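You operate a simulated robot arm through the tools that you are given. There is no shell and no other tool. Be economical: measure what you need, move in short steps, check, and stop when the job is done.

You are at the controls of a simulated two-armed robot. One attempt, no reset.

TASK
Cap the dye bottle marked VIOLET, put it back and wipe up the splash.
Fine: back in the row of dye bottles; the violet splash, with the orange pad; put the pad back. Set down upright: dye bottle with the teal cap. What is to be rubbed or washed off counts as gone when no trace of it is left.

Only the result counts: the job must be done as asked and must still hold three seconds after the hand-in. Knocking over, shifting, dropping, spilling or breaking anything else fails it. Lids that push on must go on centred and level and be pressed home; caps that screw on are set level and turned clockwise until they are tight.

THE ROBOT
Two 7-joint arms with fingered hands on one trunk, on a base that drives. Base frame: it is fixed to the floor where the robot stands at the start and does not move with it; the origin is under the middle of the robot, x ahead of it, y to its left, z up. Units: m, rad, N and s.
The left shoulder is at the start at [0.07, 0.132, 1.167], the right one opposite. With the tool pointing down near the work surface each hand reaches from about 0.36 to 0.64 m from the robot's upright axis, wherever it stands, measured 20 degrees to its own side. Places, roughly: violet splash [0.5, -0.3, 0.9]. Payload 2.3 kg a hand.
The tool frame of a hand sits at the grasp point between the pads (the TCP): z along the fingers, y along the line on which they close. The tips reach 0.025 m beyond it. Largest opening 0.088 m; the body of the gripper starts 0.029 m behind the TCP. The gripper is a hand of 3 fingers: y runs from the thumb to the fingers, the wrist lies at [-0.013, -0.097, -0.162] in the tool frame.
Orientation is that of the tool frame in the base frame, as a unit quaternion [w, x, y, z]. With the fingers straight down and the wrist toward the robot, the tool's x, y and z point along [0, 1, 0], [1, 0, 0] and [0, 0, -1] of the base frame.

THE INTERFACE
- The arms move only by the tool play_rows. It takes "left_rows", "right_rows" or both (then of equal length, played together; a hand with none holds still); each is a list of rows, each a list of 6 numbers: the shift along the tool's x, y, z in m, then the turn, a rotation vector about the tool's x, y, z in degrees. In form: [[dx, dy, dz, ax, ay, az], ...]. A call has 1 to 20 rows; each row shifts and turns the commanded pose from where the row before left it, along the tool's axes as they then stand. Each row takes 0.2 s and may step no farther than 0.05 m and 0.15 rad from the row before; otherwise, the whole call is refused. A pose out of reach is approached as far as the arm can. The call stops where the force on the tool passes 40 N (or 10 N more than at its start, if that is more) or the arm is blocked; 0.2 s more then pass. In this call time passes only in rows, and 0.2 s behind the last. The reply holds the time, the measured pose of the TCP, the force on the tool along the base axes, the opening and the grip force, in the units named above and with some noise, with the torque about the TCP (base axes, N m) and any sound that the robot's microphone picked up, and new pictures: "show" is both (left out), scene, wrist or none (wrist: the cameras of the hands that moved).
- Cameras (640 x 400 px; columns grow to the right, rows downward): "scene" is now at [0.1189, -0.0448, 1.4727]; the picture's right is [-0.56, -0.83, 0.00], its down [-0.59, 0.40, -0.70] and it looks along [0.58, -0.39, -0.72] (base axes); focal length 292 px, centre (320, 200). "left" rides on the left gripper at [-0.058, -0.085, -0.099] in its tool frame; the picture's right is [-0.67, -0.35, 0.66], its down [0.69, -0.63, 0.37] and it looks along [0.29, 0.69, 0.66] (tool axes); focal length 261 px, centre (320, 200). "right" rides on the right gripper at [0.058, -0.085, -0.099] in its tool frame; the picture's right is [-0.67, 0.35, -0.66], its down [-0.69, -0.63, 0.37] and it looks along [-0.29, 0.69, 0.66] (tool axes); focal length 261 px, centre (320, 200). There is no depth. A picture from a camera that has moved, and an enlarged one, comes with that camera's place and axes in the base frame and with its lens.
- move_column(by): slides the trunk up (or, below 0, down) by that many m; the arms and the scene camera ride with it, the base frame stays. It gives what a move gives, with no picture.
- drive_base(legs): drives the robot by 1 to 6 legs, each [ahead, left, turn to the left] in m, m and rad, along the robot's own axes; the way and the turn of a leg run together, so that a leg with both is an arc; at most 1.5 m and 3.142 rad a leg. The arms and the cameras ride along, it lands a little off, and it stops where it bumps. It gives what a move gives, and a new picture of the scene camera.
- finger_targets(index, middle, thumb_bend, thumb_turn, hand): sets how far each is bent, from 0 (flat) to 100 (curled in); at 30 the hand is open as for a grip, at 70 the pads meet at the TCP. One left out holds its place. A second passes; each finger stops where it meets its share of the squeeze, and holds until it gets a number again. It is the only way to open and close the hand. It gives what a move gives, with no picture; readings hold the bend of each and the force on the fingers (four entries, about 0 where the hand has none), thumb and palm. thumb_turn goes from beside the hand (0) to across from the fingers (100), as for a grip.
- head_to(pan, tilt): turns the head with the scene camera to pan (to the left, within 1.501 rad either way) and tilt (down, from -0.506 to 1.204), counted from straight ahead of the robot. It gives what a move gives, and a new picture of the scene camera.
- close_up(camera, box): a new picture of the part [left, top, right, bottom] of that camera's present view, enlarged. It takes no simulated time.
- job_done(): hands the job in; it is judged then, once.

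Work in short steps. Places have to be worked out from the pictures, the camera data and where the tool is seen: move nearer, look again, correct. Check each grasp and each placing, and mend what went wrong. You have 120 turns and 260 pictures in all, those below and enlarged ones among them. Open the grippers and draw the arms clear of the work before you hand the job in, unless the task says otherwise; then end with one line.

The tools are called as name(argument=value, ...) on one line, values as JSON. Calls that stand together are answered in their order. play_rows: Moves the arms, as the interface text tells. Its arguments: {"type":"object","properties":{"left_rows":{"type":"array","items":{"type":"array","items":{"type":"number"}}},"right_rows":{"type":"array","items":{"type":"array","items":{"type":"number"}}},"show":{"type":"string","enum":["both","scene","wrist","none"]}},"required":[]} The other tools are called the same way: move_column (by) slides the trunk up or down; finger_targets (index, middle, thumb_bend, thumb_turn, hand) moves the fingers one by one; drive_base (legs) drives the base; head_to (pan, tilt) turns the head that bears the scene camera; close_up (camera, box) takes an enlarged picture of a part of a camera's view; job_done () hands the job in.

At the start:

```text
t: 0.0
left_ee_pos: [0.3515, -0.0458, 1.1546]
left_tcp_rot: [0.0, 0.707, 0.707, 0.0]
left_wrist_force: [-0.6, -0.1, 1.2]
left_moment: [0.03, 0.02, 0.01]
left_gripper_width: 0.0875
left_grasp_force: 0.1
left_shape: jaw
left_bend: [30.0, 30.0, 30.0, 98.0]
left_finger forces: [0.1, 0.0, 0.0, 0.1, 0.1, 0.0]
right_ee_pos: [0.2752, -0.3307, 1.2387]
right_tcp_rot: [0.0, 0.707, 0.707, 0.0]
right_wrist_force: [-0.2, 0.8, -0.3]
right_moment: [-0.02, -0.02, -0.03]
right_gripper_width: 0.0873
right_grasp_force: 0.0
right_shape: jaw
right_bend: [30.0, 30.0, 30.0, 98.0]
right_finger forces: [0.0, 0.1, 0.0, 0.0, 0.0, 0.0]
trunk travel left (down, up): [-0.725, 0.115]
robot x, y, heading: [-0.0013, 0.0017, -0.0]
head pan, tilt: [-0.592, 0.798]
```

scene: 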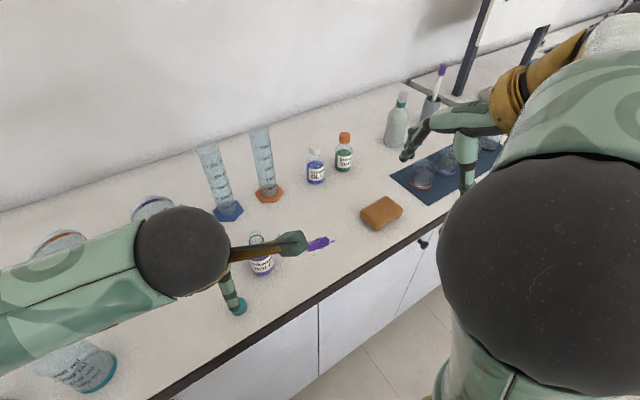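
right: 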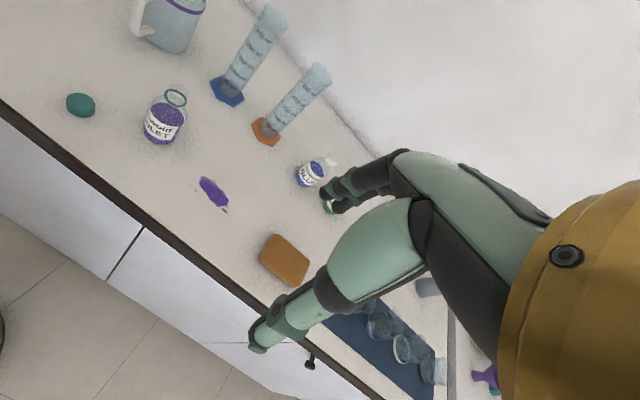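
left: 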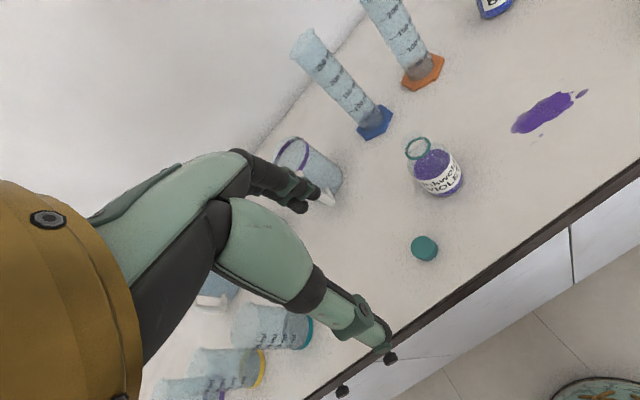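

The cap seems to lie near [0.42, -0.05], the bottle near [0.47, -0.12], the pad near [0.45, -0.46], and the blue and green bottles near x 0.65. I'll take close-ups to confirm this.

close_up(camera="scene", box=[260, 80, 420, 180])

close_up(camera="left", box=[360, 100, 520, 300])

close_up(camera="right", box=[60, 60, 320, 300])

```text
4.00 times, centred on (340, 130) of scene
camera zoom: at [0.1189, -0.0448, 1.4727], right [-0.56, -0.83, 0.0], down [-0.59, 0.4, -0.7], along [0.58, -0.39, -0.72], focal length 1170 px, centre (240, 480)
```

zoom: 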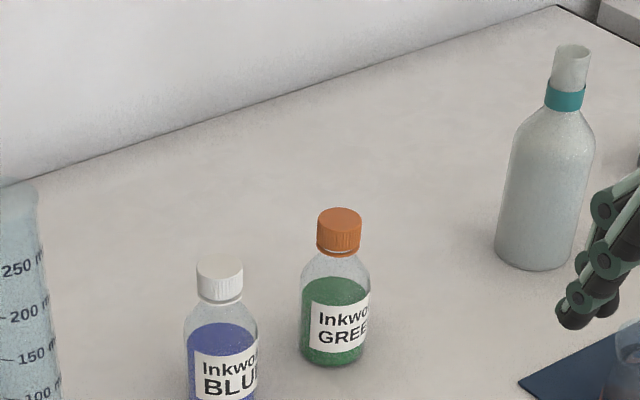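

```text
2.00 times, centred on (440, 200) of left
camera zoom: at [0.2675, -0.1043, 1.2532], right [-0.35, -0.67, -0.66], down [-0.63, 0.69, -0.37], along [0.69, 0.29, -0.66], focal length 521 px, centre (80, 200)
```

zoom: 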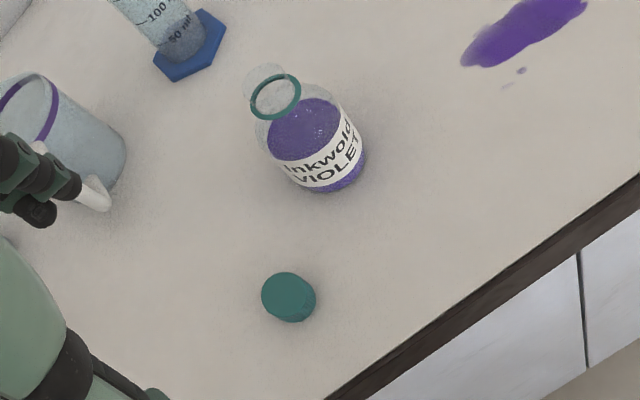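

```text
1.67 times, centred on (190, 180) of right
camera zoom: at [0.1904, -0.2724, 1.3388], right [0.35, -0.67, 0.66], down [-0.63, -0.69, -0.37], along [0.69, -0.29, -0.66], focal length 434 px, centre (537, 233)
```

zoom: 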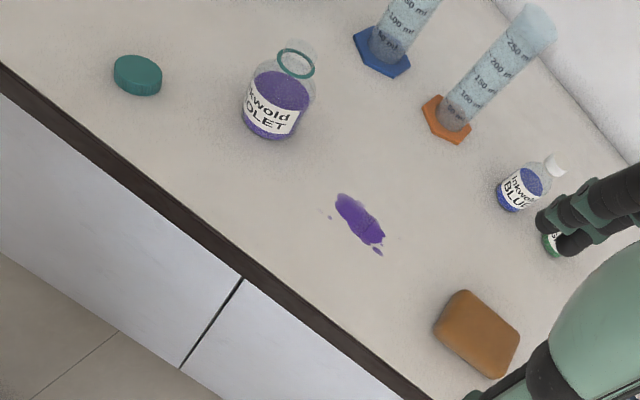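

The bottle has a neck ring, so the cap screws on, and it lies closed side up. I bring the left hand above the cap and check from there.

play_rows(left_rows=[[-0.002, 0.017, 0.035, 0, 0, 0], [-0.002, 0.017, 0.035, 0, 0, 0], [-0.002, 0.017, 0.035, 0, 0, 0], [-0.001, 0.017, 0.035, 0, 0, 0]])

finger_targets(hand="left", index=42, middle=42, thumb_bend=42)

close_up(camera="left", box=[160, 100, 480, 300])

```text
t: 1.0
left_ee_pos: [0.4203, -0.0522, 1.0147]
left_tcp_rot: [-0.001, 0.707, 0.707, -0.001]
left_wrist_force: [-0.2, 0.4, -0.9]
left_moment: [0.02, 0.0, 0.0]
left_gripper_width: 0.0875
left_grasp_force: 0.1
left_shape: jaw
left_bend: [30.0, 30.0, 30.0, 98.0]
left_finger forces: [0.0, 0.0, 0.0, 0.1, 0.1, 0.1]
right_ee_pos: [0.2765, -0.3301, 1.2377]
right_tcp_rot: [0.0, 0.707, 0.707, 0.0]
right_wrist_force: [-0.2, 0.9, -0.5]
right_moment: [0.02, 0.01, -0.01]
right_gripper_width: 0.0875
right_grasp_force: 0.1
right_shape: jaw
right_bend: [30.0, 30.0, 30.0, 98.0]
right_finger forces: [0.0, 0.0, 0.0, 0.0, 0.0, 0.0]
trunk travel left (down, up): [-0.725, 0.115]
robot x, y, heading: [-0.0023, 0.0032, 0.003]
head pan, tilt: [-0.592, 0.798]
camera scene: at [0.1202, -0.045, 1.4726], right [-0.56, -0.83, 0.0], down [-0.59, 0.4, -0.7], along [0.58, -0.39, -0.72], focal length 292 px, centre (320, 200)
camera left: at [0.3364, -0.1117, 1.1128], right [-0.35, -0.67, -0.66], down [-0.63, 0.69, -0.37], along [0.69, 0.28, -0.66], focal length 261 px, centre (320, 200)
```

scene: 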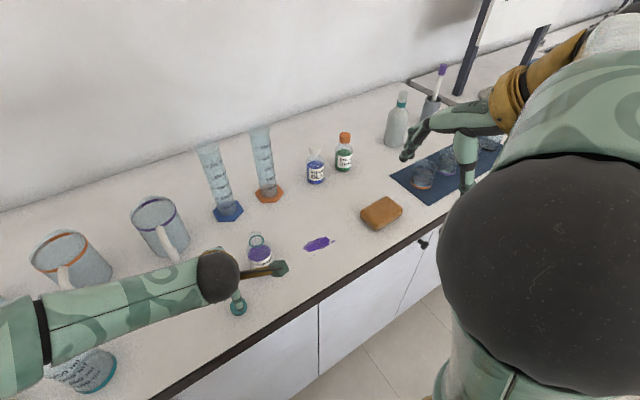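
left: 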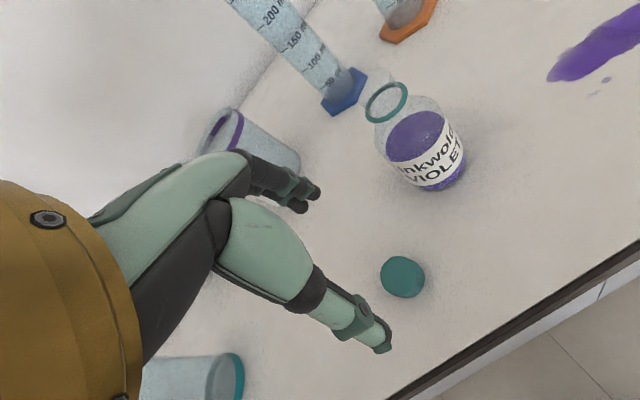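

```text
t: 2.0
left_ee_pos: [0.419, -0.0538, 1.0152]
left_tcp_rot: [0.0, 0.707, 0.707, 0.0]
left_wrist_force: [-0.1, 0.2, 0.5]
left_moment: [0.03, 0.01, 0.03]
left_gripper_width: 0.0598
left_grasp_force: 0.1
left_shape: fingers
left_bend: [42.0, 42.0, 42.0, 98.0]
left_finger forces: [0.0, 0.0, 0.0, 0.0, 0.1, 0.1]
right_ee_pos: [0.2751, -0.3295, 1.2374]
right_tcp_rot: [-0.001, 0.707, 0.707, -0.001]
right_wrist_force: [-0.3, -0.7, 0.5]
right_moment: [0.03, 0.0, -0.03]
right_gripper_width: 0.0877
right_grasp_force: 0.0
right_shape: jaw
right_bend: [30.0, 30.0, 30.0, 98.0]
right_finger forces: [0.0, 0.0, 0.0, 0.0, 0.0, 0.0]
trunk travel left (down, up): [-0.725, 0.115]
robot x, y, heading: [0.0012, -0.0015, -0.0]
head pan, tilt: [-0.592, 0.798]
```

```text
2.00 times, centred on (320, 200) of left
camera zoom: at [0.3351, -0.1115, 1.1137], right [-0.35, -0.67, -0.66], down [-0.63, 0.69, -0.37], along [0.69, 0.29, -0.66], focal length 521 px, centre (320, 200)
```

zoom: 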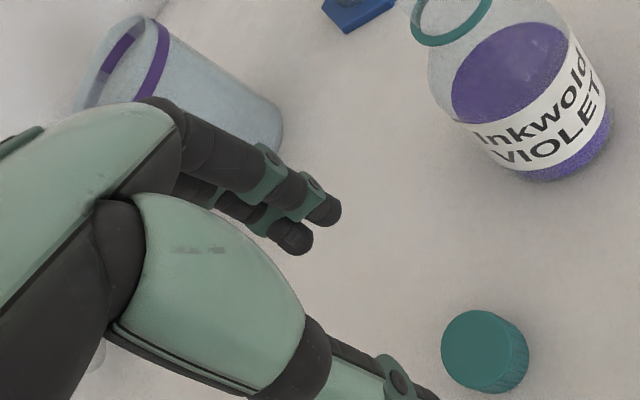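

From this view the cap is centred at about [0.419, -0.053], right under the TCP, and the bottle is near [0.473, -0.131] with its neck at z ≈ 1.0. I lower the left hand over the cap.

play_rows(left_rows=[[0, 0, 0.03, 0, 0, 0], [0, 0, 0.03, 0, 0, 0], [0, 0, 0.015, 0, 0, 0], [0, 0, 0.008, 0, 0, 0]], show="wrist")

close_up(camera="left", box=[240, 150, 480, 390])

close_up(camera="scene", box=[180, 210, 340, 330])

```text
t: 3.0
left_ee_pos: [0.4206, -0.0517, 0.9324]
left_tcp_rot: [0.0, 0.707, 0.707, 0.0]
left_wrist_force: [-0.4, -0.2, -1.1]
left_moment: [0.0, -0.01, 0.0]
left_gripper_width: 0.0603
left_grasp_force: 0.0
left_shape: fingers
left_bend: [42.0, 42.0, 42.0, 98.0]
left_finger forces: [0.0, 0.0, 0.0, 0.1, 0.1, 0.0]
right_ee_pos: [0.2751, -0.3302, 1.2387]
right_tcp_rot: [0.0, 0.707, 0.707, 0.0]
right_wrist_force: [-0.2, -0.2, -0.1]
right_moment: [0.02, -0.03, -0.02]
right_gripper_width: 0.0877
right_grasp_force: 0.1
right_shape: jaw
right_bend: [30.0, 30.0, 30.0, 98.0]
right_finger forces: [0.1, 0.0, 0.0, 0.0, 0.1, 0.0]
trunk travel left (down, up): [-0.725, 0.115]
robot x, y, heading: [-0.0009, 0.001, -0.002]
head pan, tilt: [-0.592, 0.798]
camera left: at [0.3363, -0.1113, 1.031], right [-0.35, -0.67, -0.66], down [-0.63, 0.69, -0.37], along [0.69, 0.28, -0.66], focal length 261 px, centre (320, 200)
```

left: 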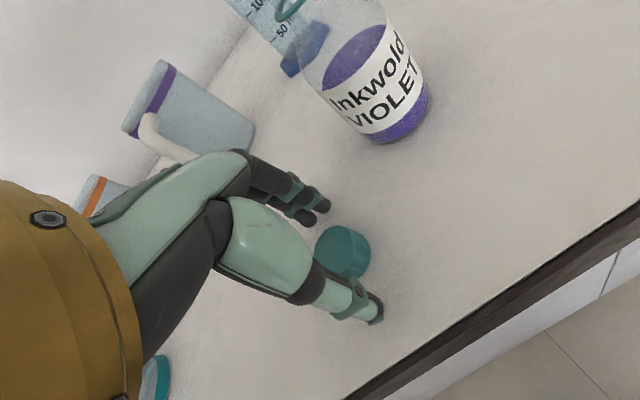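

```text
1.67 times, centred on (360, 270) of left
camera zoom: at [0.3363, -0.1113, 1.031], right [-0.35, -0.67, -0.66], down [-0.63, 0.69, -0.37], along [0.69, 0.28, -0.66], focal length 434 px, centre (253, 83)
```

zoom: 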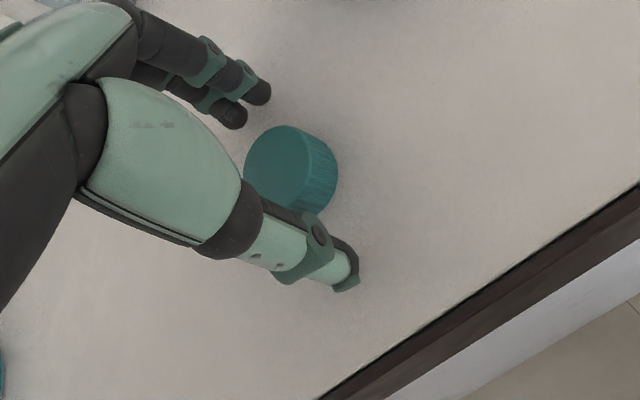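

```text
3.33 times, centred on (260, 270) of scene
camera zoom: at [0.119, -0.0448, 1.4727], right [-0.56, -0.83, 0.0], down [-0.59, 0.4, -0.7], along [0.58, -0.39, -0.72], focal length 975 px, centre (520, -33)
```

zoom: 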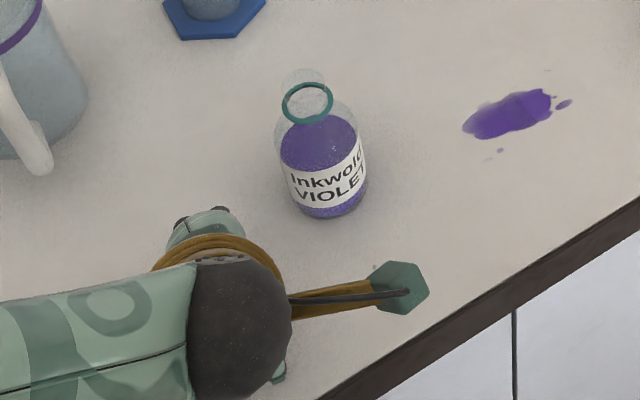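

The cap sits between the thumb and the two fingers, so I close on it. I also raise the right hand a little to clear the view.

finger_targets(hand="left", index=70, middle=70, thumb_bend=70)

close_up(camera="left", box=[240, 150, 480, 390])

```text
t: 4.0
left_ee_pos: [0.421, -0.0533, 0.9338]
left_tcp_rot: [0.0, 0.707, 0.707, 0.0]
left_wrist_force: [-0.5, -1.3, 0.5]
left_moment: [0.0, 0.01, -0.05]
left_gripper_width: 0.0221
left_grasp_force: 10.4
left_shape: fingers
left_bend: [61.0, 64.0, 58.0, 96.0]
left_finger forces: [5.3, 4.8, 0.0, 0.1, 10.0, 0.1]
right_ee_pos: [0.2741, -0.3298, 1.2392]
right_tcp_rot: [0.0, 0.708, 0.707, 0.0]
right_wrist_force: [-0.5, 0.5, -0.3]
right_moment: [-0.01, -0.03, 0.03]
right_gripper_width: 0.0879
right_grasp_force: 0.0
right_shape: jaw
right_bend: [30.0, 30.0, 30.0, 98.0]
right_finger forces: [0.0, 0.0, 0.1, 0.0, 0.0, 0.0]
trunk travel left (down, up): [-0.725, 0.115]
robot x, y, heading: [-0.0003, 0.0022, 0.003]
head pan, tilt: [-0.592, 0.798]
```

```text
1.67 times, centred on (360, 270) of left
camera zoom: at [0.3361, -0.1113, 1.031], right [-0.35, -0.67, -0.66], down [-0.63, 0.69, -0.37], along [0.69, 0.29, -0.66], focal length 434 px, centre (253, 83)
```

zoom: 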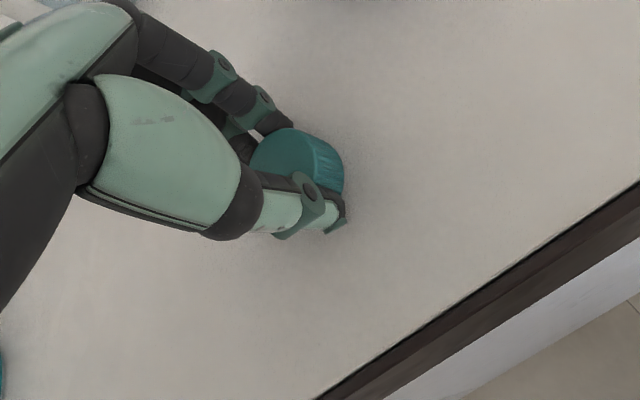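

The cap is gripped, but the bends (61/64/58) and the picture show it 2–3 mm off centre. I let go, shift, and regrip so it can be turned centred.

finger_targets(hand="left", index=48, middle=48, thumb_bend=48)

play_rows(left_rows=[[-0.0025, -0.0025, -0.001, 0, 0, 0]], show="none")

finger_targets(hand="left", index=70, middle=70, thumb_bend=70)

close_up(camera="left", box=[240, 150, 480, 390])

```text
t: 5.0
left_ee_pos: [0.4196, -0.0518, 0.9326]
left_tcp_rot: [0.0, 0.707, 0.707, 0.0]
left_wrist_force: [0.0, 0.6, -0.6]
left_moment: [-0.02, -0.01, 0.0]
left_gripper_width: 0.0456
left_grasp_force: 0.0
left_shape: fingers
left_bend: [48.0, 48.0, 48.0, 97.0]
left_finger forces: [0.0, 0.0, 0.0, 0.1, 0.1, 0.1]
right_ee_pos: [0.2746, -0.3309, 1.2385]
right_tcp_rot: [0.0, 0.707, 0.707, 0.0]
right_wrist_force: [0.4, -0.2, -0.1]
right_moment: [-0.04, 0.0, -0.03]
right_gripper_width: 0.0875
right_grasp_force: 0.0
right_shape: jaw
right_bend: [30.0, 30.0, 30.0, 98.0]
right_finger forces: [0.1, 0.0, 0.0, 0.0, 0.0, 0.0]
trunk travel left (down, up): [-0.725, 0.115]
robot x, y, heading: [0.0015, 0.0006, 0.003]
head pan, tilt: [-0.592, 0.798]
```

```text
t: 5.4
left_ee_pos: [0.4178, -0.0553, 0.934]
left_tcp_rot: [0.001, 0.708, 0.706, 0.001]
left_wrist_force: [0.8, -0.2, 0.1]
left_moment: [0.0, 0.02, 0.0]
left_gripper_width: 0.0455
left_grasp_force: 0.1
left_shape: fingers
left_bend: [48.0, 48.0, 48.0, 97.0]
left_finger forces: [0.1, 0.0, 0.0, 0.1, 0.0, 0.0]
right_ee_pos: [0.2747, -0.3305, 1.2387]
right_tcp_rot: [0.0, 0.707, 0.707, -0.001]
right_wrist_force: [-0.1, -0.3, 0.0]
right_moment: [0.01, 0.0, 0.0]
right_gripper_width: 0.0874
right_grasp_force: 0.1
right_shape: jaw
right_bend: [30.0, 30.0, 30.0, 98.0]
right_finger forces: [0.1, 0.0, 0.1, 0.0, 0.1, 0.1]
trunk travel left (down, up): [-0.725, 0.115]
robot x, y, heading: [-0.0001, -0.0015, -0.0]
head pan, tilt: [-0.592, 0.798]
```

```text
t: 6.4
left_ee_pos: [0.4169, -0.0548, 0.933]
left_tcp_rot: [0.0, 0.707, 0.707, 0.0]
left_wrist_force: [1.2, 0.4, -0.4]
left_moment: [0.0, -0.02, -0.03]
left_gripper_width: 0.0217
left_grasp_force: 9.3
left_shape: fingers
left_bend: [62.0, 65.0, 59.0, 96.0]
left_finger forces: [4.7, 4.5, 0.0, 0.0, 9.8, 0.0]
right_ee_pos: [0.2747, -0.3291, 1.239]
right_tcp_rot: [0.0, 0.707, 0.707, 0.0]
right_wrist_force: [-0.4, -0.8, -0.3]
right_moment: [0.01, -0.03, -0.02]
right_gripper_width: 0.0875
right_grasp_force: 0.1
right_shape: jaw
right_bend: [30.0, 30.0, 30.0, 98.0]
right_finger forces: [0.0, 0.0, 0.0, 0.0, 0.0, 0.0]
trunk travel left (down, up): [-0.725, 0.115]
robot x, y, heading: [-0.0009, 0.0001, 0.002]
head pan, tilt: [-0.592, 0.798]
```

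```text
1.67 times, centred on (360, 270) of left
camera zoom: at [0.3335, -0.114, 1.0318], right [-0.35, -0.67, -0.66], down [-0.63, 0.69, -0.37], along [0.69, 0.29, -0.66], focal length 434 px, centre (253, 83)
```

zoom: 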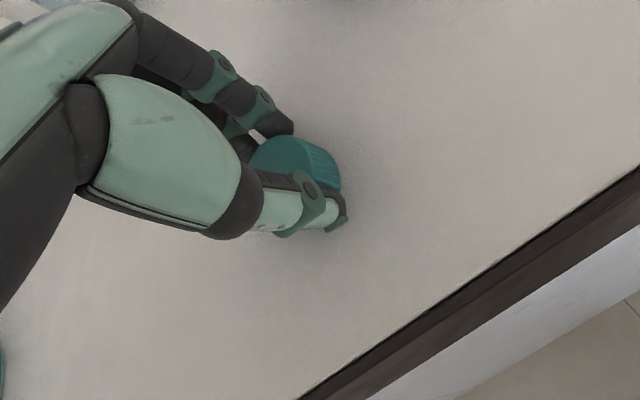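

The cap is held with about 10 N. I lift it clear with the left hand. At the same time I bring the right hand forward and tilt it 75° so its fingers point toward +y for a side grasp on the bottle.

play_rows(left_rows=[[0, 0, -0.01, 0, 0, 0], [0, 0, -0.02, 0, 0, 0], [0, 0, -0.03, 0, 0, 0], [0, 0, -0.03, 0, 0, 0], [0, 0, -0.03, 0, 0, 0], [0, 0, -0.03, 0, 0, 0], [0.01, 0, -0.02, 0, 0, 0], [0.01, 0, 0, 0, 0, 0], [0.01, 0, 0, 0, 0, 0], [0, 0, 0, 0, 0, 0], [0, 0, 0, 0, 0, 0], [0, 0, 0, 0, 0, 0]], right_rows=[[0, 0.05, 0, 0, 0, 0], [0, 0.05, 0, 0, 0, 0], [0, 0.05, 0, 0, 0, 0], [0, 0, 0, 0, 8.34, 0], [0, 0, 0, 0, 8.34, 0], [0, 0, 0, 0, 8.34, 0], [0, 0, 0, 0, 8.34, 0], [0, 0, 0, 0, 8.34, 0], [0, 0, 0, 0, 8.34, 0], [0, 0, 0, 0, 8.34, 0], [0, 0, 0, 0, 8.34, 0], [0, 0, 0, 0, 8.34, 0]], show="both")

```text
t: 9.0
left_ee_pos: [0.4176, -0.0263, 1.1031]
left_tcp_rot: [0.0, 0.706, 0.708, 0.0]
left_wrist_force: [0.8, 0.2, -0.7]
left_moment: [0.02, -0.02, 0.05]
left_gripper_width: 0.0203
left_grasp_force: 8.6
left_shape: fingers
left_bend: [62.0, 65.0, 59.0, 96.0]
left_finger forces: [4.0, 4.7, 0.1, 0.0, 8.8, 0.0]
right_ee_pos: [0.4245, -0.3311, 1.2373]
right_tcp_rot: [-0.43, 0.56, 0.56, 0.432]
right_wrist_force: [0.2, 0.2, -0.8]
right_moment: [-0.02, 0.01, 0.0]
right_gripper_width: 0.0878
right_grasp_force: 0.1
right_shape: jaw
right_bend: [30.0, 30.0, 30.0, 98.0]
right_finger forces: [0.0, 0.1, 0.0, 0.1, 0.1, 0.0]
trunk travel left (down, up): [-0.725, 0.115]
robot x, y, heading: [0.0014, -0.0006, -0.002]
head pan, tilt: [-0.592, 0.798]
camera scene: at [0.1191, -0.0455, 1.4726], right [-0.56, -0.83, 0.0], down [-0.59, 0.4, -0.7], along [0.58, -0.39, -0.72], focal length 292 px, centre (320, 200)
camera right: at [0.3408, -0.4123, 1.3201], right [0.35, -0.8, -0.48], down [-0.63, 0.18, -0.76], along [0.69, 0.57, -0.44], focal length 261 px, centre (320, 200)
camera left: at [0.3335, -0.0845, 1.2013], right [-0.35, -0.67, -0.66], down [-0.63, 0.69, -0.37], along [0.69, 0.29, -0.66], focal length 261 px, centre (320, 200)
```

scene: 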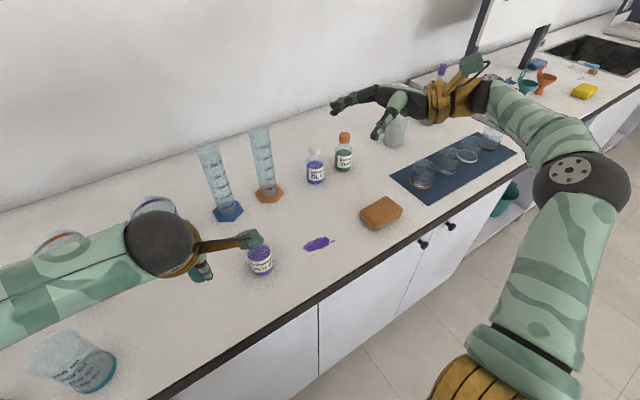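
right: 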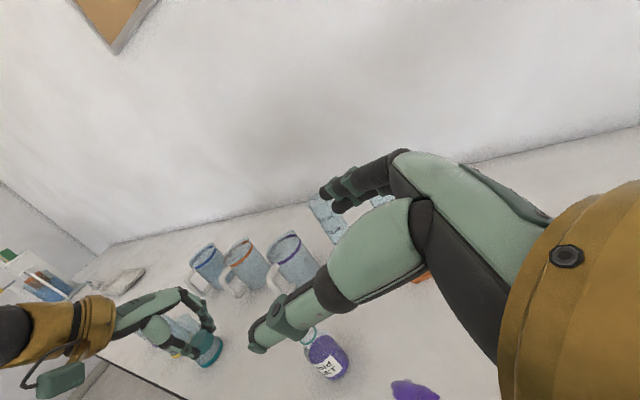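
left: 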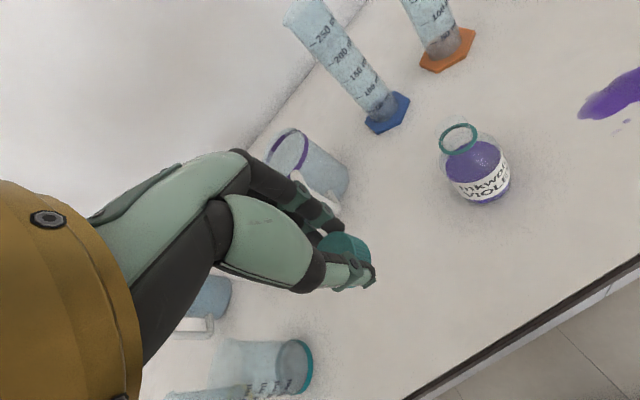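

Bottle axis is about [0.472, -0.13]. I bring the right hand down beside it, stopping about 9 cm short.

play_rows(right_rows=[[-0.0327, 0.0068, 0.0252, 0, 0, 0], [-0.0327, 0.0068, 0.0252, 0, 0, 0], [-0.0327, 0.0068, 0.0252, 0, 0, 0], [-0.0327, 0.0068, 0.0252, 0, 0, 0], [-0.0327, 0.0068, 0.0252, 0, 0, 0], [-0.0327, 0.0068, 0.0252, 0, 0, 0], [-0.0327, 0.0068, 0.0252, 0, 0, 0]])

```text
t: 10.6
left_ee_pos: [0.419, -0.0245, 1.1037]
left_tcp_rot: [-0.001, 0.707, 0.707, -0.001]
left_wrist_force: [0.5, -0.4, 0.7]
left_moment: [0.01, 0.01, 0.02]
left_gripper_width: 0.0199
left_grasp_force: 8.5
left_shape: fingers
left_bend: [62.0, 65.0, 60.0, 96.0]
left_finger forces: [4.0, 4.7, 0.0, 0.1, 8.9, 0.1]
right_ee_pos: [0.4712, -0.2183, 0.9719]
right_tcp_rot: [-0.431, 0.561, 0.561, 0.43]
right_wrist_force: [0.5, 0.0, 0.2]
right_moment: [0.02, -0.01, -0.02]
right_gripper_width: 0.0877
right_grasp_force: 0.0
right_shape: jaw
right_bend: [30.0, 30.0, 30.0, 98.0]
right_finger forces: [0.1, 0.0, 0.0, 0.0, 0.0, 0.1]
trunk travel left (down, up): [-0.725, 0.115]
robot x, y, heading: [-0.0004, -0.0006, 0.002]
head pan, tilt: [-0.592, 0.798]
camera scene: at [0.1202, -0.0446, 1.4726], right [-0.56, -0.83, 0.0], down [-0.59, 0.4, -0.7], along [0.58, -0.39, -0.72], focal length 292 px, centre (320, 200)
camera right: at [0.3886, -0.2986, 1.0545], right [0.35, -0.81, -0.48], down [-0.63, 0.18, -0.76], along [0.69, 0.56, -0.45], focal length 261 px, centre (320, 200)
```

scene: 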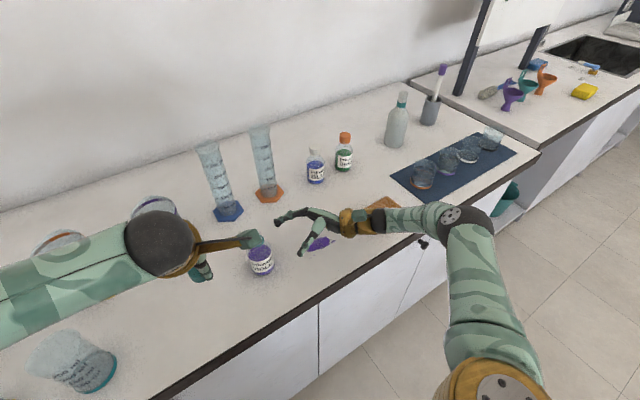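
right: 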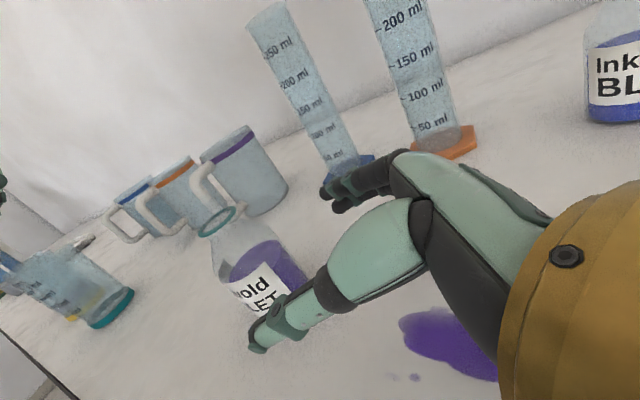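

Triangulating the neck ring puts the bottle axis at about [0.480, -0.135] with the ring at z ≈ 0.996. I slide the right hand around the bottle body.

play_rows(right_rows=[[-0.003, 0.0085, 0.01, 0, 0, 0], [-0.002, 0, 0.02, 0, 0, 0], [-0.002, 0, 0.02, 0, 0, 0], [0, 0, 0.015, 0, 0, 0], [0, 0, 0.013, 0, 0, 0]])

close_up(camera="right", box=[160, 130, 480, 390])

```text
t: 11.8
left_ee_pos: [0.4183, -0.0252, 1.1033]
left_tcp_rot: [0.0, 0.707, 0.707, 0.0]
left_wrist_force: [-0.4, 0.2, -0.8]
left_moment: [0.01, -0.01, -0.01]
left_gripper_width: 0.02
left_grasp_force: 8.9
left_shape: fingers
left_bend: [62.0, 65.0, 60.0, 96.0]
left_finger forces: [4.0, 4.7, 0.0, 0.1, 8.9, 0.1]
right_ee_pos: [0.4823, -0.1434, 0.945]
right_tcp_rot: [-0.431, 0.561, 0.56, 0.431]
right_wrist_force: [0.7, 0.4, -0.2]
right_moment: [-0.01, -0.02, 0.03]
right_gripper_width: 0.088
right_grasp_force: 0.1
right_shape: jaw
right_bend: [30.0, 30.0, 30.0, 98.0]
right_finger forces: [0.0, 0.0, 0.1, 0.0, 0.0, 0.1]
trunk travel left (down, up): [-0.725, 0.115]
robot x, y, heading: [0.0011, -0.0001, -0.001]
head pan, tilt: [-0.592, 0.798]
camera scene: at [0.1192, -0.0445, 1.4727], right [-0.56, -0.83, 0.0], down [-0.59, 0.4, -0.7], along [0.58, -0.39, -0.72], focal length 292 px, centre (320, 200)
camera right: at [0.3972, -0.226, 1.0274], right [0.35, -0.81, -0.48], down [-0.63, 0.18, -0.76], along [0.69, 0.56, -0.45], focal length 261 px, centre (320, 200)
```

scene: 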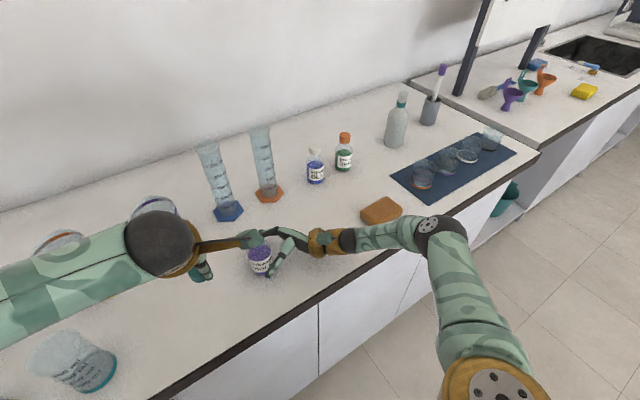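
right: 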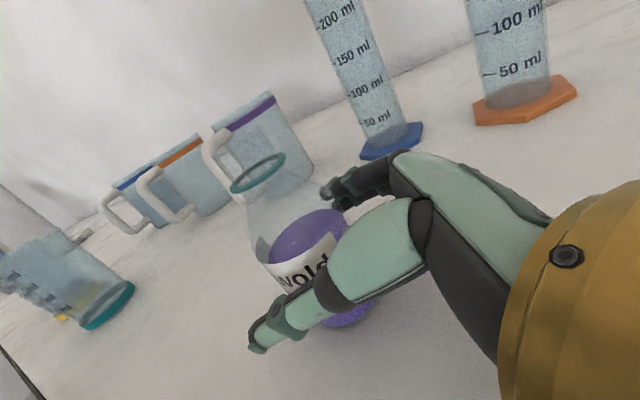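

```text
1.54 times, centred on (320, 260) of right
camera zoom: at [0.3972, -0.226, 1.0274], right [0.35, -0.81, -0.48], down [-0.63, 0.18, -0.76], along [0.69, 0.56, -0.45], focal length 401 px, centre (320, 108)
```

zoom: 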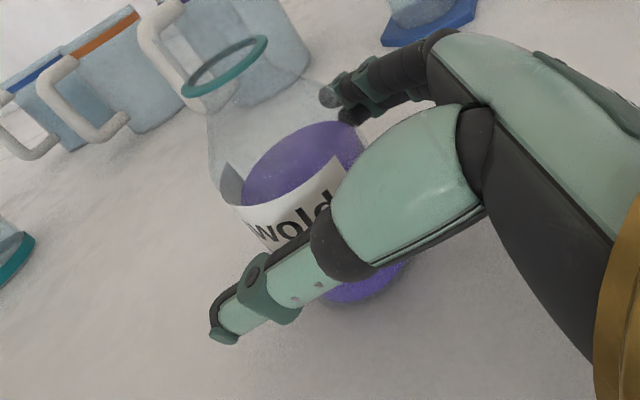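

The bottle body lies between the thumb and fingers with its axis just beyond the TCP. I close the right hand.

finger_targets(hand="right", index=70, middle=70, thumb_bend=70)

close_up(camera="right", box=[160, 130, 480, 390])

close_up(camera="left", box=[280, 60, 600, 320])

close_up(camera="scene", box=[180, 200, 340, 300])

```text
t: 12.8
left_ee_pos: [0.4185, -0.0242, 1.1016]
left_tcp_rot: [0.0, 0.707, 0.708, 0.0]
left_wrist_force: [-0.5, -0.2, -0.2]
left_moment: [0.0, 0.01, -0.02]
left_gripper_width: 0.0199
left_grasp_force: 8.6
left_shape: fingers
left_bend: [62.0, 65.0, 60.0, 96.0]
left_finger forces: [3.9, 4.7, 0.1, 0.0, 8.9, 0.0]
right_ee_pos: [0.4827, -0.145, 0.945]
right_tcp_rot: [-0.43, 0.56, 0.561, 0.431]
right_wrist_force: [0.4, 0.4, 0.2]
right_moment: [0.03, -0.09, 0.01]
right_gripper_width: 0.0423
right_grasp_force: 19.5
right_shape: fingers
right_bend: [55.0, 59.0, 49.0, 96.0]
right_finger forces: [11.2, 8.9, 0.0, 0.0, 19.7, 0.1]
trunk travel left (down, up): [-0.725, 0.115]
robot x, y, heading: [0.0004, 0.0002, -0.002]
head pan, tilt: [-0.592, 0.798]
```

```text
1.54 times, centred on (320, 260) of right
camera zoom: at [0.3974, -0.2264, 1.0274], right [0.35, -0.81, -0.48], down [-0.63, 0.18, -0.76], along [0.69, 0.56, -0.45], focal length 401 px, centre (320, 108)
```

zoom: 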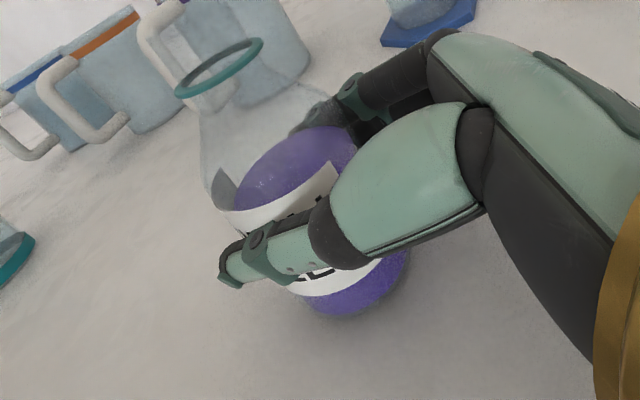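

```text
1.54 times, centred on (440, 190) of left
camera zoom: at [0.3336, -0.0839, 1.2013], right [-0.35, -0.67, -0.66], down [-0.63, 0.69, -0.37], along [0.69, 0.29, -0.66], focal length 401 px, centre (135, 215)
```

zoom: 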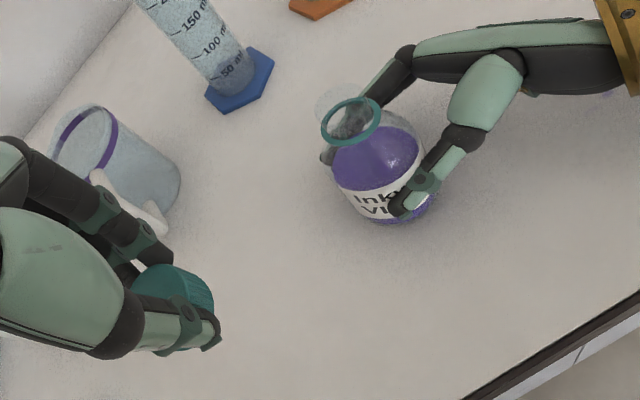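

```text
4.00 times, centred on (260, 250) of scene
camera zoom: at [0.1192, -0.0448, 1.4726], right [-0.56, -0.83, 0.0], down [-0.59, 0.4, -0.7], along [0.58, -0.39, -0.72], focal length 1170 px, centre (560, 0)
```

zoom: 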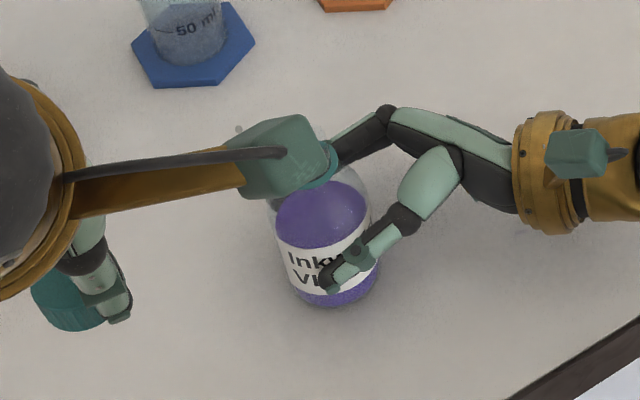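

The bottle is held firmly, upright on the table, at about [0.479, -0.133]. I bring the cap over the neck, staying about 2 cm above it, to check alignment in the right camera.

play_rows(left_rows=[[-0.026, 0.0155, 0.0, 0, 0, 0], [-0.026, 0.0155, 0.0, 0, 0, 0], [-0.026, 0.0155, 0.01, 0, 0, 0], [-0.026, 0.0155, 0.02, 0, 0, 0]], show="wrist")

close_up(camera="right", box=[60, 0, 380, 200])

close_up(camera="scene", box=[180, 200, 340, 300])

```text
t: 13.8
left_ee_pos: [0.4789, -0.1146, 1.08]
left_tcp_rot: [-0.001, 0.708, 0.706, 0.0]
left_wrist_force: [0.7, -0.3, 0.2]
left_moment: [-0.01, 0.0, 0.03]
left_gripper_width: 0.0196
left_grasp_force: 8.3
left_shape: fingers
left_bend: [63.0, 65.0, 60.0, 96.0]
left_finger forces: [3.8, 4.7, 0.0, 0.0, 8.7, 0.0]
left hand out of reach, approached as far as the arm can: row 4
right_ee_pos: [0.4821, -0.1457, 0.944]
right_tcp_rot: [-0.431, 0.56, 0.561, 0.431]
right_wrist_force: [-0.4, -0.5, 0.4]
right_moment: [0.0, -0.04, -0.04]
right_gripper_width: 0.042
right_grasp_force: 20.3
right_shape: fingers
right_bend: [56.0, 59.0, 49.0, 95.0]
right_finger forces: [11.1, 8.8, 0.0, 0.1, 19.8, 0.0]
trunk travel left (down, up): [-0.725, 0.115]
robot x, y, heading: [0.0048, -0.0015, 0.001]
head pan, tilt: [-0.592, 0.798]
camera left: at [0.3948, -0.1728, 1.1788], right [-0.35, -0.67, -0.66], down [-0.63, 0.69, -0.36], along [0.69, 0.29, -0.66], focal length 261 px, centre (320, 200)
```

left: 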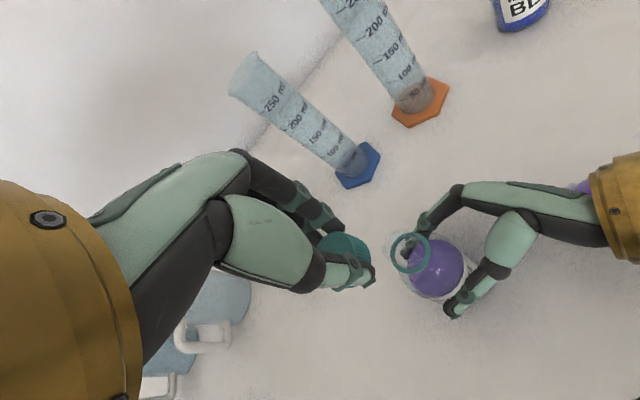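

```text
2.00 times, centred on (220, 100) of right
camera zoom: at [0.3973, -0.2265, 1.0274], right [0.35, -0.81, -0.48], down [-0.63, 0.18, -0.76], along [0.69, 0.56, -0.45], focal length 521 px, centre (520, 400)
```

zoom: 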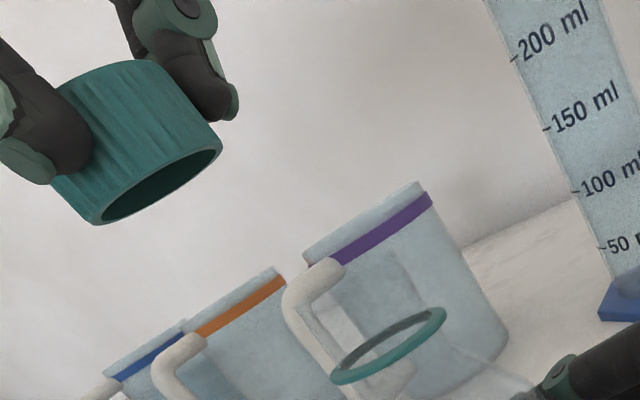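

```text
4.00 times, centred on (260, 250) of scene
camera zoom: at [0.1192, -0.0449, 1.4727], right [-0.56, -0.83, 0.0], down [-0.59, 0.4, -0.7], along [0.58, -0.39, -0.72], focal length 1170 px, centre (560, 0)
```

zoom: 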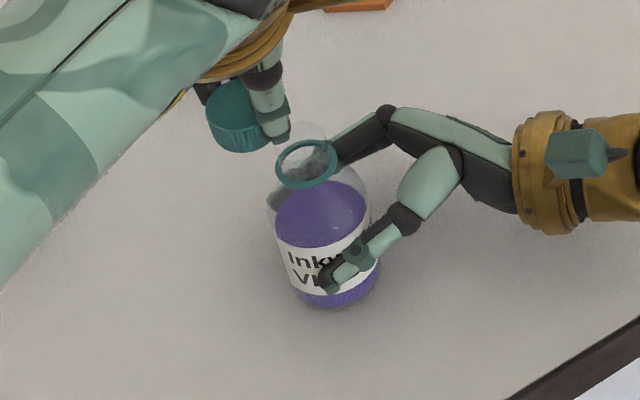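

The cap is upright in the grip, but this point lies beyond the left arm's reach across the body. I back the left hand off and carry the bottle with the right hand, slightly lifted, to about [0.44, -0.03].

play_rows(left_rows=[[0.03, -0.008, -0.006, 0, 0, 0], [0.03, -0.008, -0.006, 0, 0, 0], [0.03, -0.008, -0.006, 0, 0, 0], [0.03, -0.008, -0.006, 0, 0, 0], [0.03, -0.008, -0.006, 0, 0, 0], [0, 0, 0, 0, 0, 0], [0, 0, 0, 0, 0, 0]], right_rows=[[0, 0, 0, 0, 0, 0], [0, 0, 0, 0, 0, 0], [0.0145, 0, -0.0039, 0, 0, 0], [0.0067, -0.01, 0.0251, 0, 0, 0], [0.0067, -0.01, 0.0251, 0, 0, 0], [0.0067, -0.01, 0.0251, 0, 0, 0], [0.0067, -0.01, 0.0251, 0, 0, 0]])

```text
t: 15.4
left_ee_pos: [0.436, 0.0374, 1.1118]
left_tcp_rot: [-0.001, 0.707, 0.707, 0.001]
left_wrist_force: [-0.2, -0.3, 0.2]
left_moment: [-0.02, -0.01, -0.01]
left_gripper_width: 0.0191
left_grasp_force: 8.3
left_shape: fingers
left_bend: [63.0, 65.0, 60.0, 96.0]
left_finger forces: [3.6, 4.6, 0.0, 0.1, 8.4, 0.0]
right_ee_pos: [0.4386, -0.0397, 0.9613]
right_tcp_rot: [-0.432, 0.561, 0.56, 0.43]
right_wrist_force: [-0.6, -0.5, -1.0]
right_moment: [-0.03, 0.01, -0.01]
right_gripper_width: 0.042
right_grasp_force: 19.1
right_shape: fingers
right_bend: [56.0, 59.0, 49.0, 95.0]
right_finger forces: [11.0, 8.7, 0.0, 0.0, 19.7, 0.0]
trunk travel left (down, up): [-0.725, 0.115]
robot x, y, heading: [0.001, 0.0008, 0.002]
head pan, tilt: [-0.592, 0.798]
camera scene: at [0.119, -0.0443, 1.4727], right [-0.56, -0.83, 0.0], down [-0.59, 0.4, -0.7], along [0.58, -0.39, -0.72], focal length 292 px, centre (320, 200)
camera right: at [0.3554, -0.121, 1.0432], right [0.35, -0.81, -0.48], down [-0.63, 0.18, -0.76], along [0.69, 0.56, -0.45], focal length 261 px, centre (320, 200)
camera left: at [0.3525, -0.0218, 1.2101], right [-0.35, -0.67, -0.66], down [-0.63, 0.69, -0.37], along [0.69, 0.29, -0.66], focal length 261 px, centre (320, 200)
```

scene: 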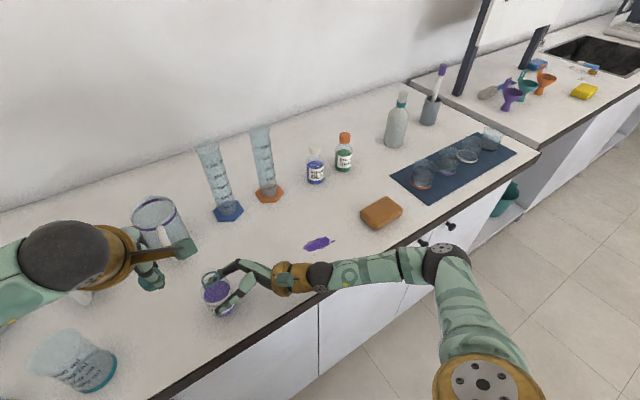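
right: 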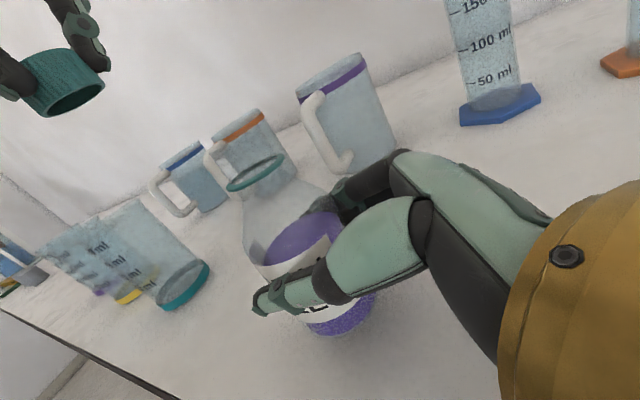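
left: 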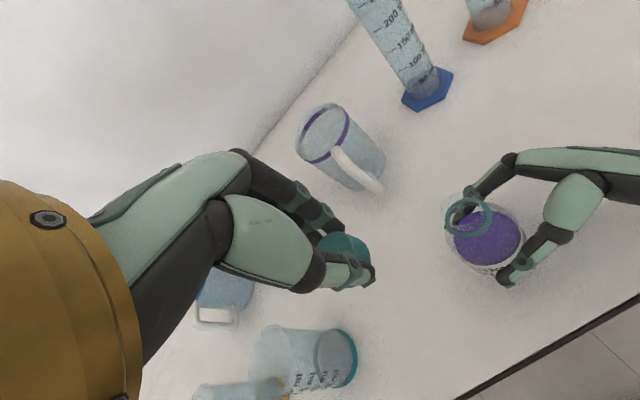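

The bottle moved along safely. I lower it back onto the table and bring the cap over it to about 3 cm above the neck.

play_rows(left_rows=[[0, 0, 0, 0, 0, 0], [-0.02, 0, 0, 0, 0, 0], [-0.02, 0, 0.01, 0, 0, 0], [-0.02, 0.001, 0.01, 0, 0, 0], [-0.002, 0.001, 0.015, 0, 0, 0]], right_rows=[[-0.0095, 0, 0.0025, 0, 0, 0], [-0.0055, 0, 0.0015, 0, 0, 0], [0, 0, 0, 0, 0, 0], [0, 0, 0, 0, 0, 0], [0, 0, 0, 0, 0, 0]])

close_up(camera="right", box=[100, 0, 420, 200])

close_up(camera="left", box=[260, 180, 480, 320])

close_up(camera="scene", box=[140, 220, 300, 340])

```text
t: 16.6
left_ee_pos: [0.4383, -0.0252, 1.076]
left_tcp_rot: [0.001, 0.707, 0.707, 0.0]
left_wrist_force: [0.0, 0.7, -0.4]
left_moment: [-0.01, 0.0, -0.02]
left_gripper_width: 0.0187
left_grasp_force: 8.3
left_shape: fingers
left_bend: [63.0, 65.0, 60.0, 96.0]
left_finger forces: [3.8, 4.8, 0.0, 0.0, 8.4, 0.0]
right_ee_pos: [0.4401, -0.0414, 0.9451]
right_tcp_rot: [-0.431, 0.56, 0.561, 0.432]
right_wrist_force: [-0.2, -0.3, -0.5]
right_moment: [0.01, -0.03, -0.05]
right_gripper_width: 0.0421
right_grasp_force: 19.5
right_shape: fingers
right_bend: [56.0, 59.0, 49.0, 95.0]
right_finger forces: [10.9, 8.6, 0.0, 0.0, 19.7, 0.0]
trunk travel left (down, up): [-0.725, 0.115]
robot x, y, heading: [-0.0017, 0.0029, 0.001]
head pan, tilt: [-0.592, 0.798]
camera scene: at [0.1192, -0.0445, 1.4727], right [-0.56, -0.83, 0.0], down [-0.59, 0.4, -0.7], along [0.58, -0.39, -0.72], focal length 292 px, centre (320, 200)
camera right: at [0.3557, -0.1224, 1.0277], right [0.35, -0.81, -0.48], down [-0.63, 0.18, -0.76], along [0.69, 0.56, -0.45], focal length 261 px, centre (320, 200)
camera left: at [0.3551, -0.0835, 1.1752], right [-0.35, -0.67, -0.66], down [-0.63, 0.69, -0.37], along [0.69, 0.29, -0.66], focal length 261 px, centre (320, 200)
```

scene: 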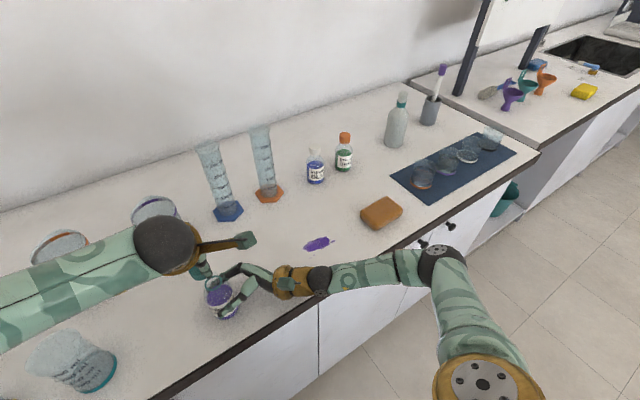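
right: 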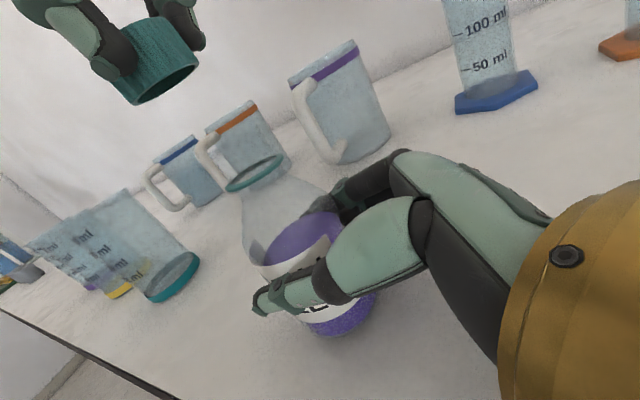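
left: 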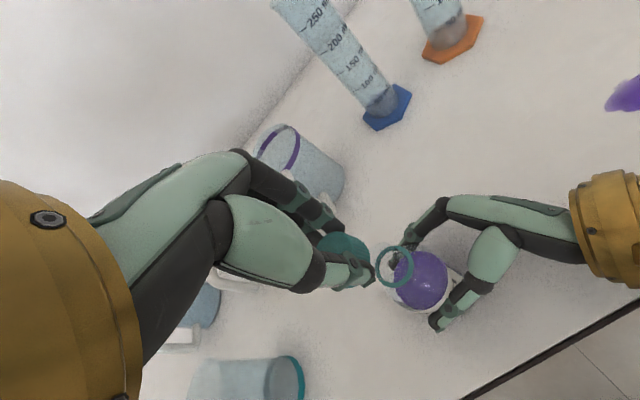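

```text
2.00 times, centred on (260, 100) of right
camera zoom: at [0.3557, -0.1224, 1.0277], right [0.35, -0.81, -0.48], down [-0.63, 0.18, -0.76], along [0.69, 0.56, -0.45], focal length 521 px, centre (440, 400)
```

zoom: 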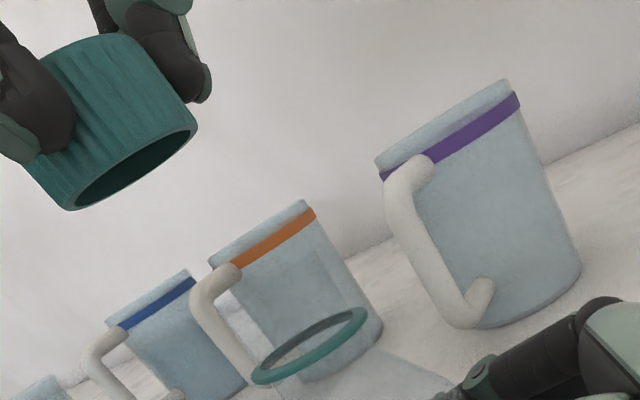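

```text
2.86 times, centred on (370, 250) of left
camera zoom: at [0.3551, -0.0835, 1.1752], right [-0.35, -0.67, -0.66], down [-0.63, 0.69, -0.37], along [0.69, 0.29, -0.66], focal length 745 px, centre (177, 57)
```

zoom: 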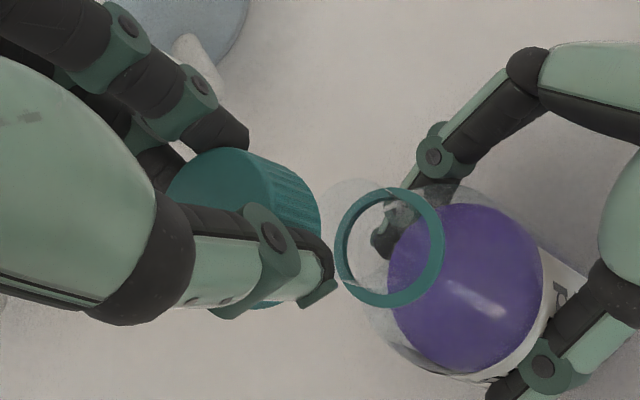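

```text
3.33 times, centred on (220, 280) of scene
camera zoom: at [0.1192, -0.0445, 1.4727], right [-0.56, -0.83, 0.0], down [-0.59, 0.4, -0.7], along [0.58, -0.39, -0.72], focal length 975 px, centre (653, -67)
```

zoom: 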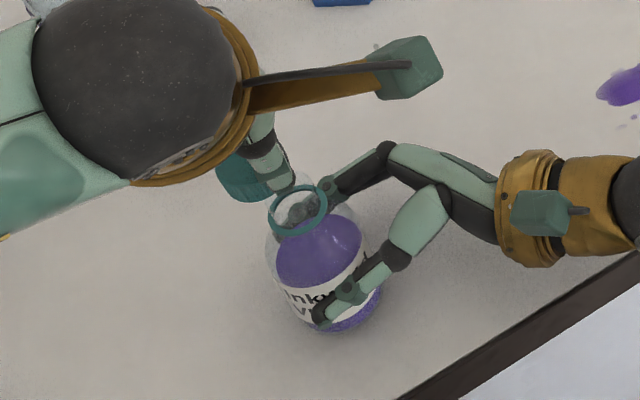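

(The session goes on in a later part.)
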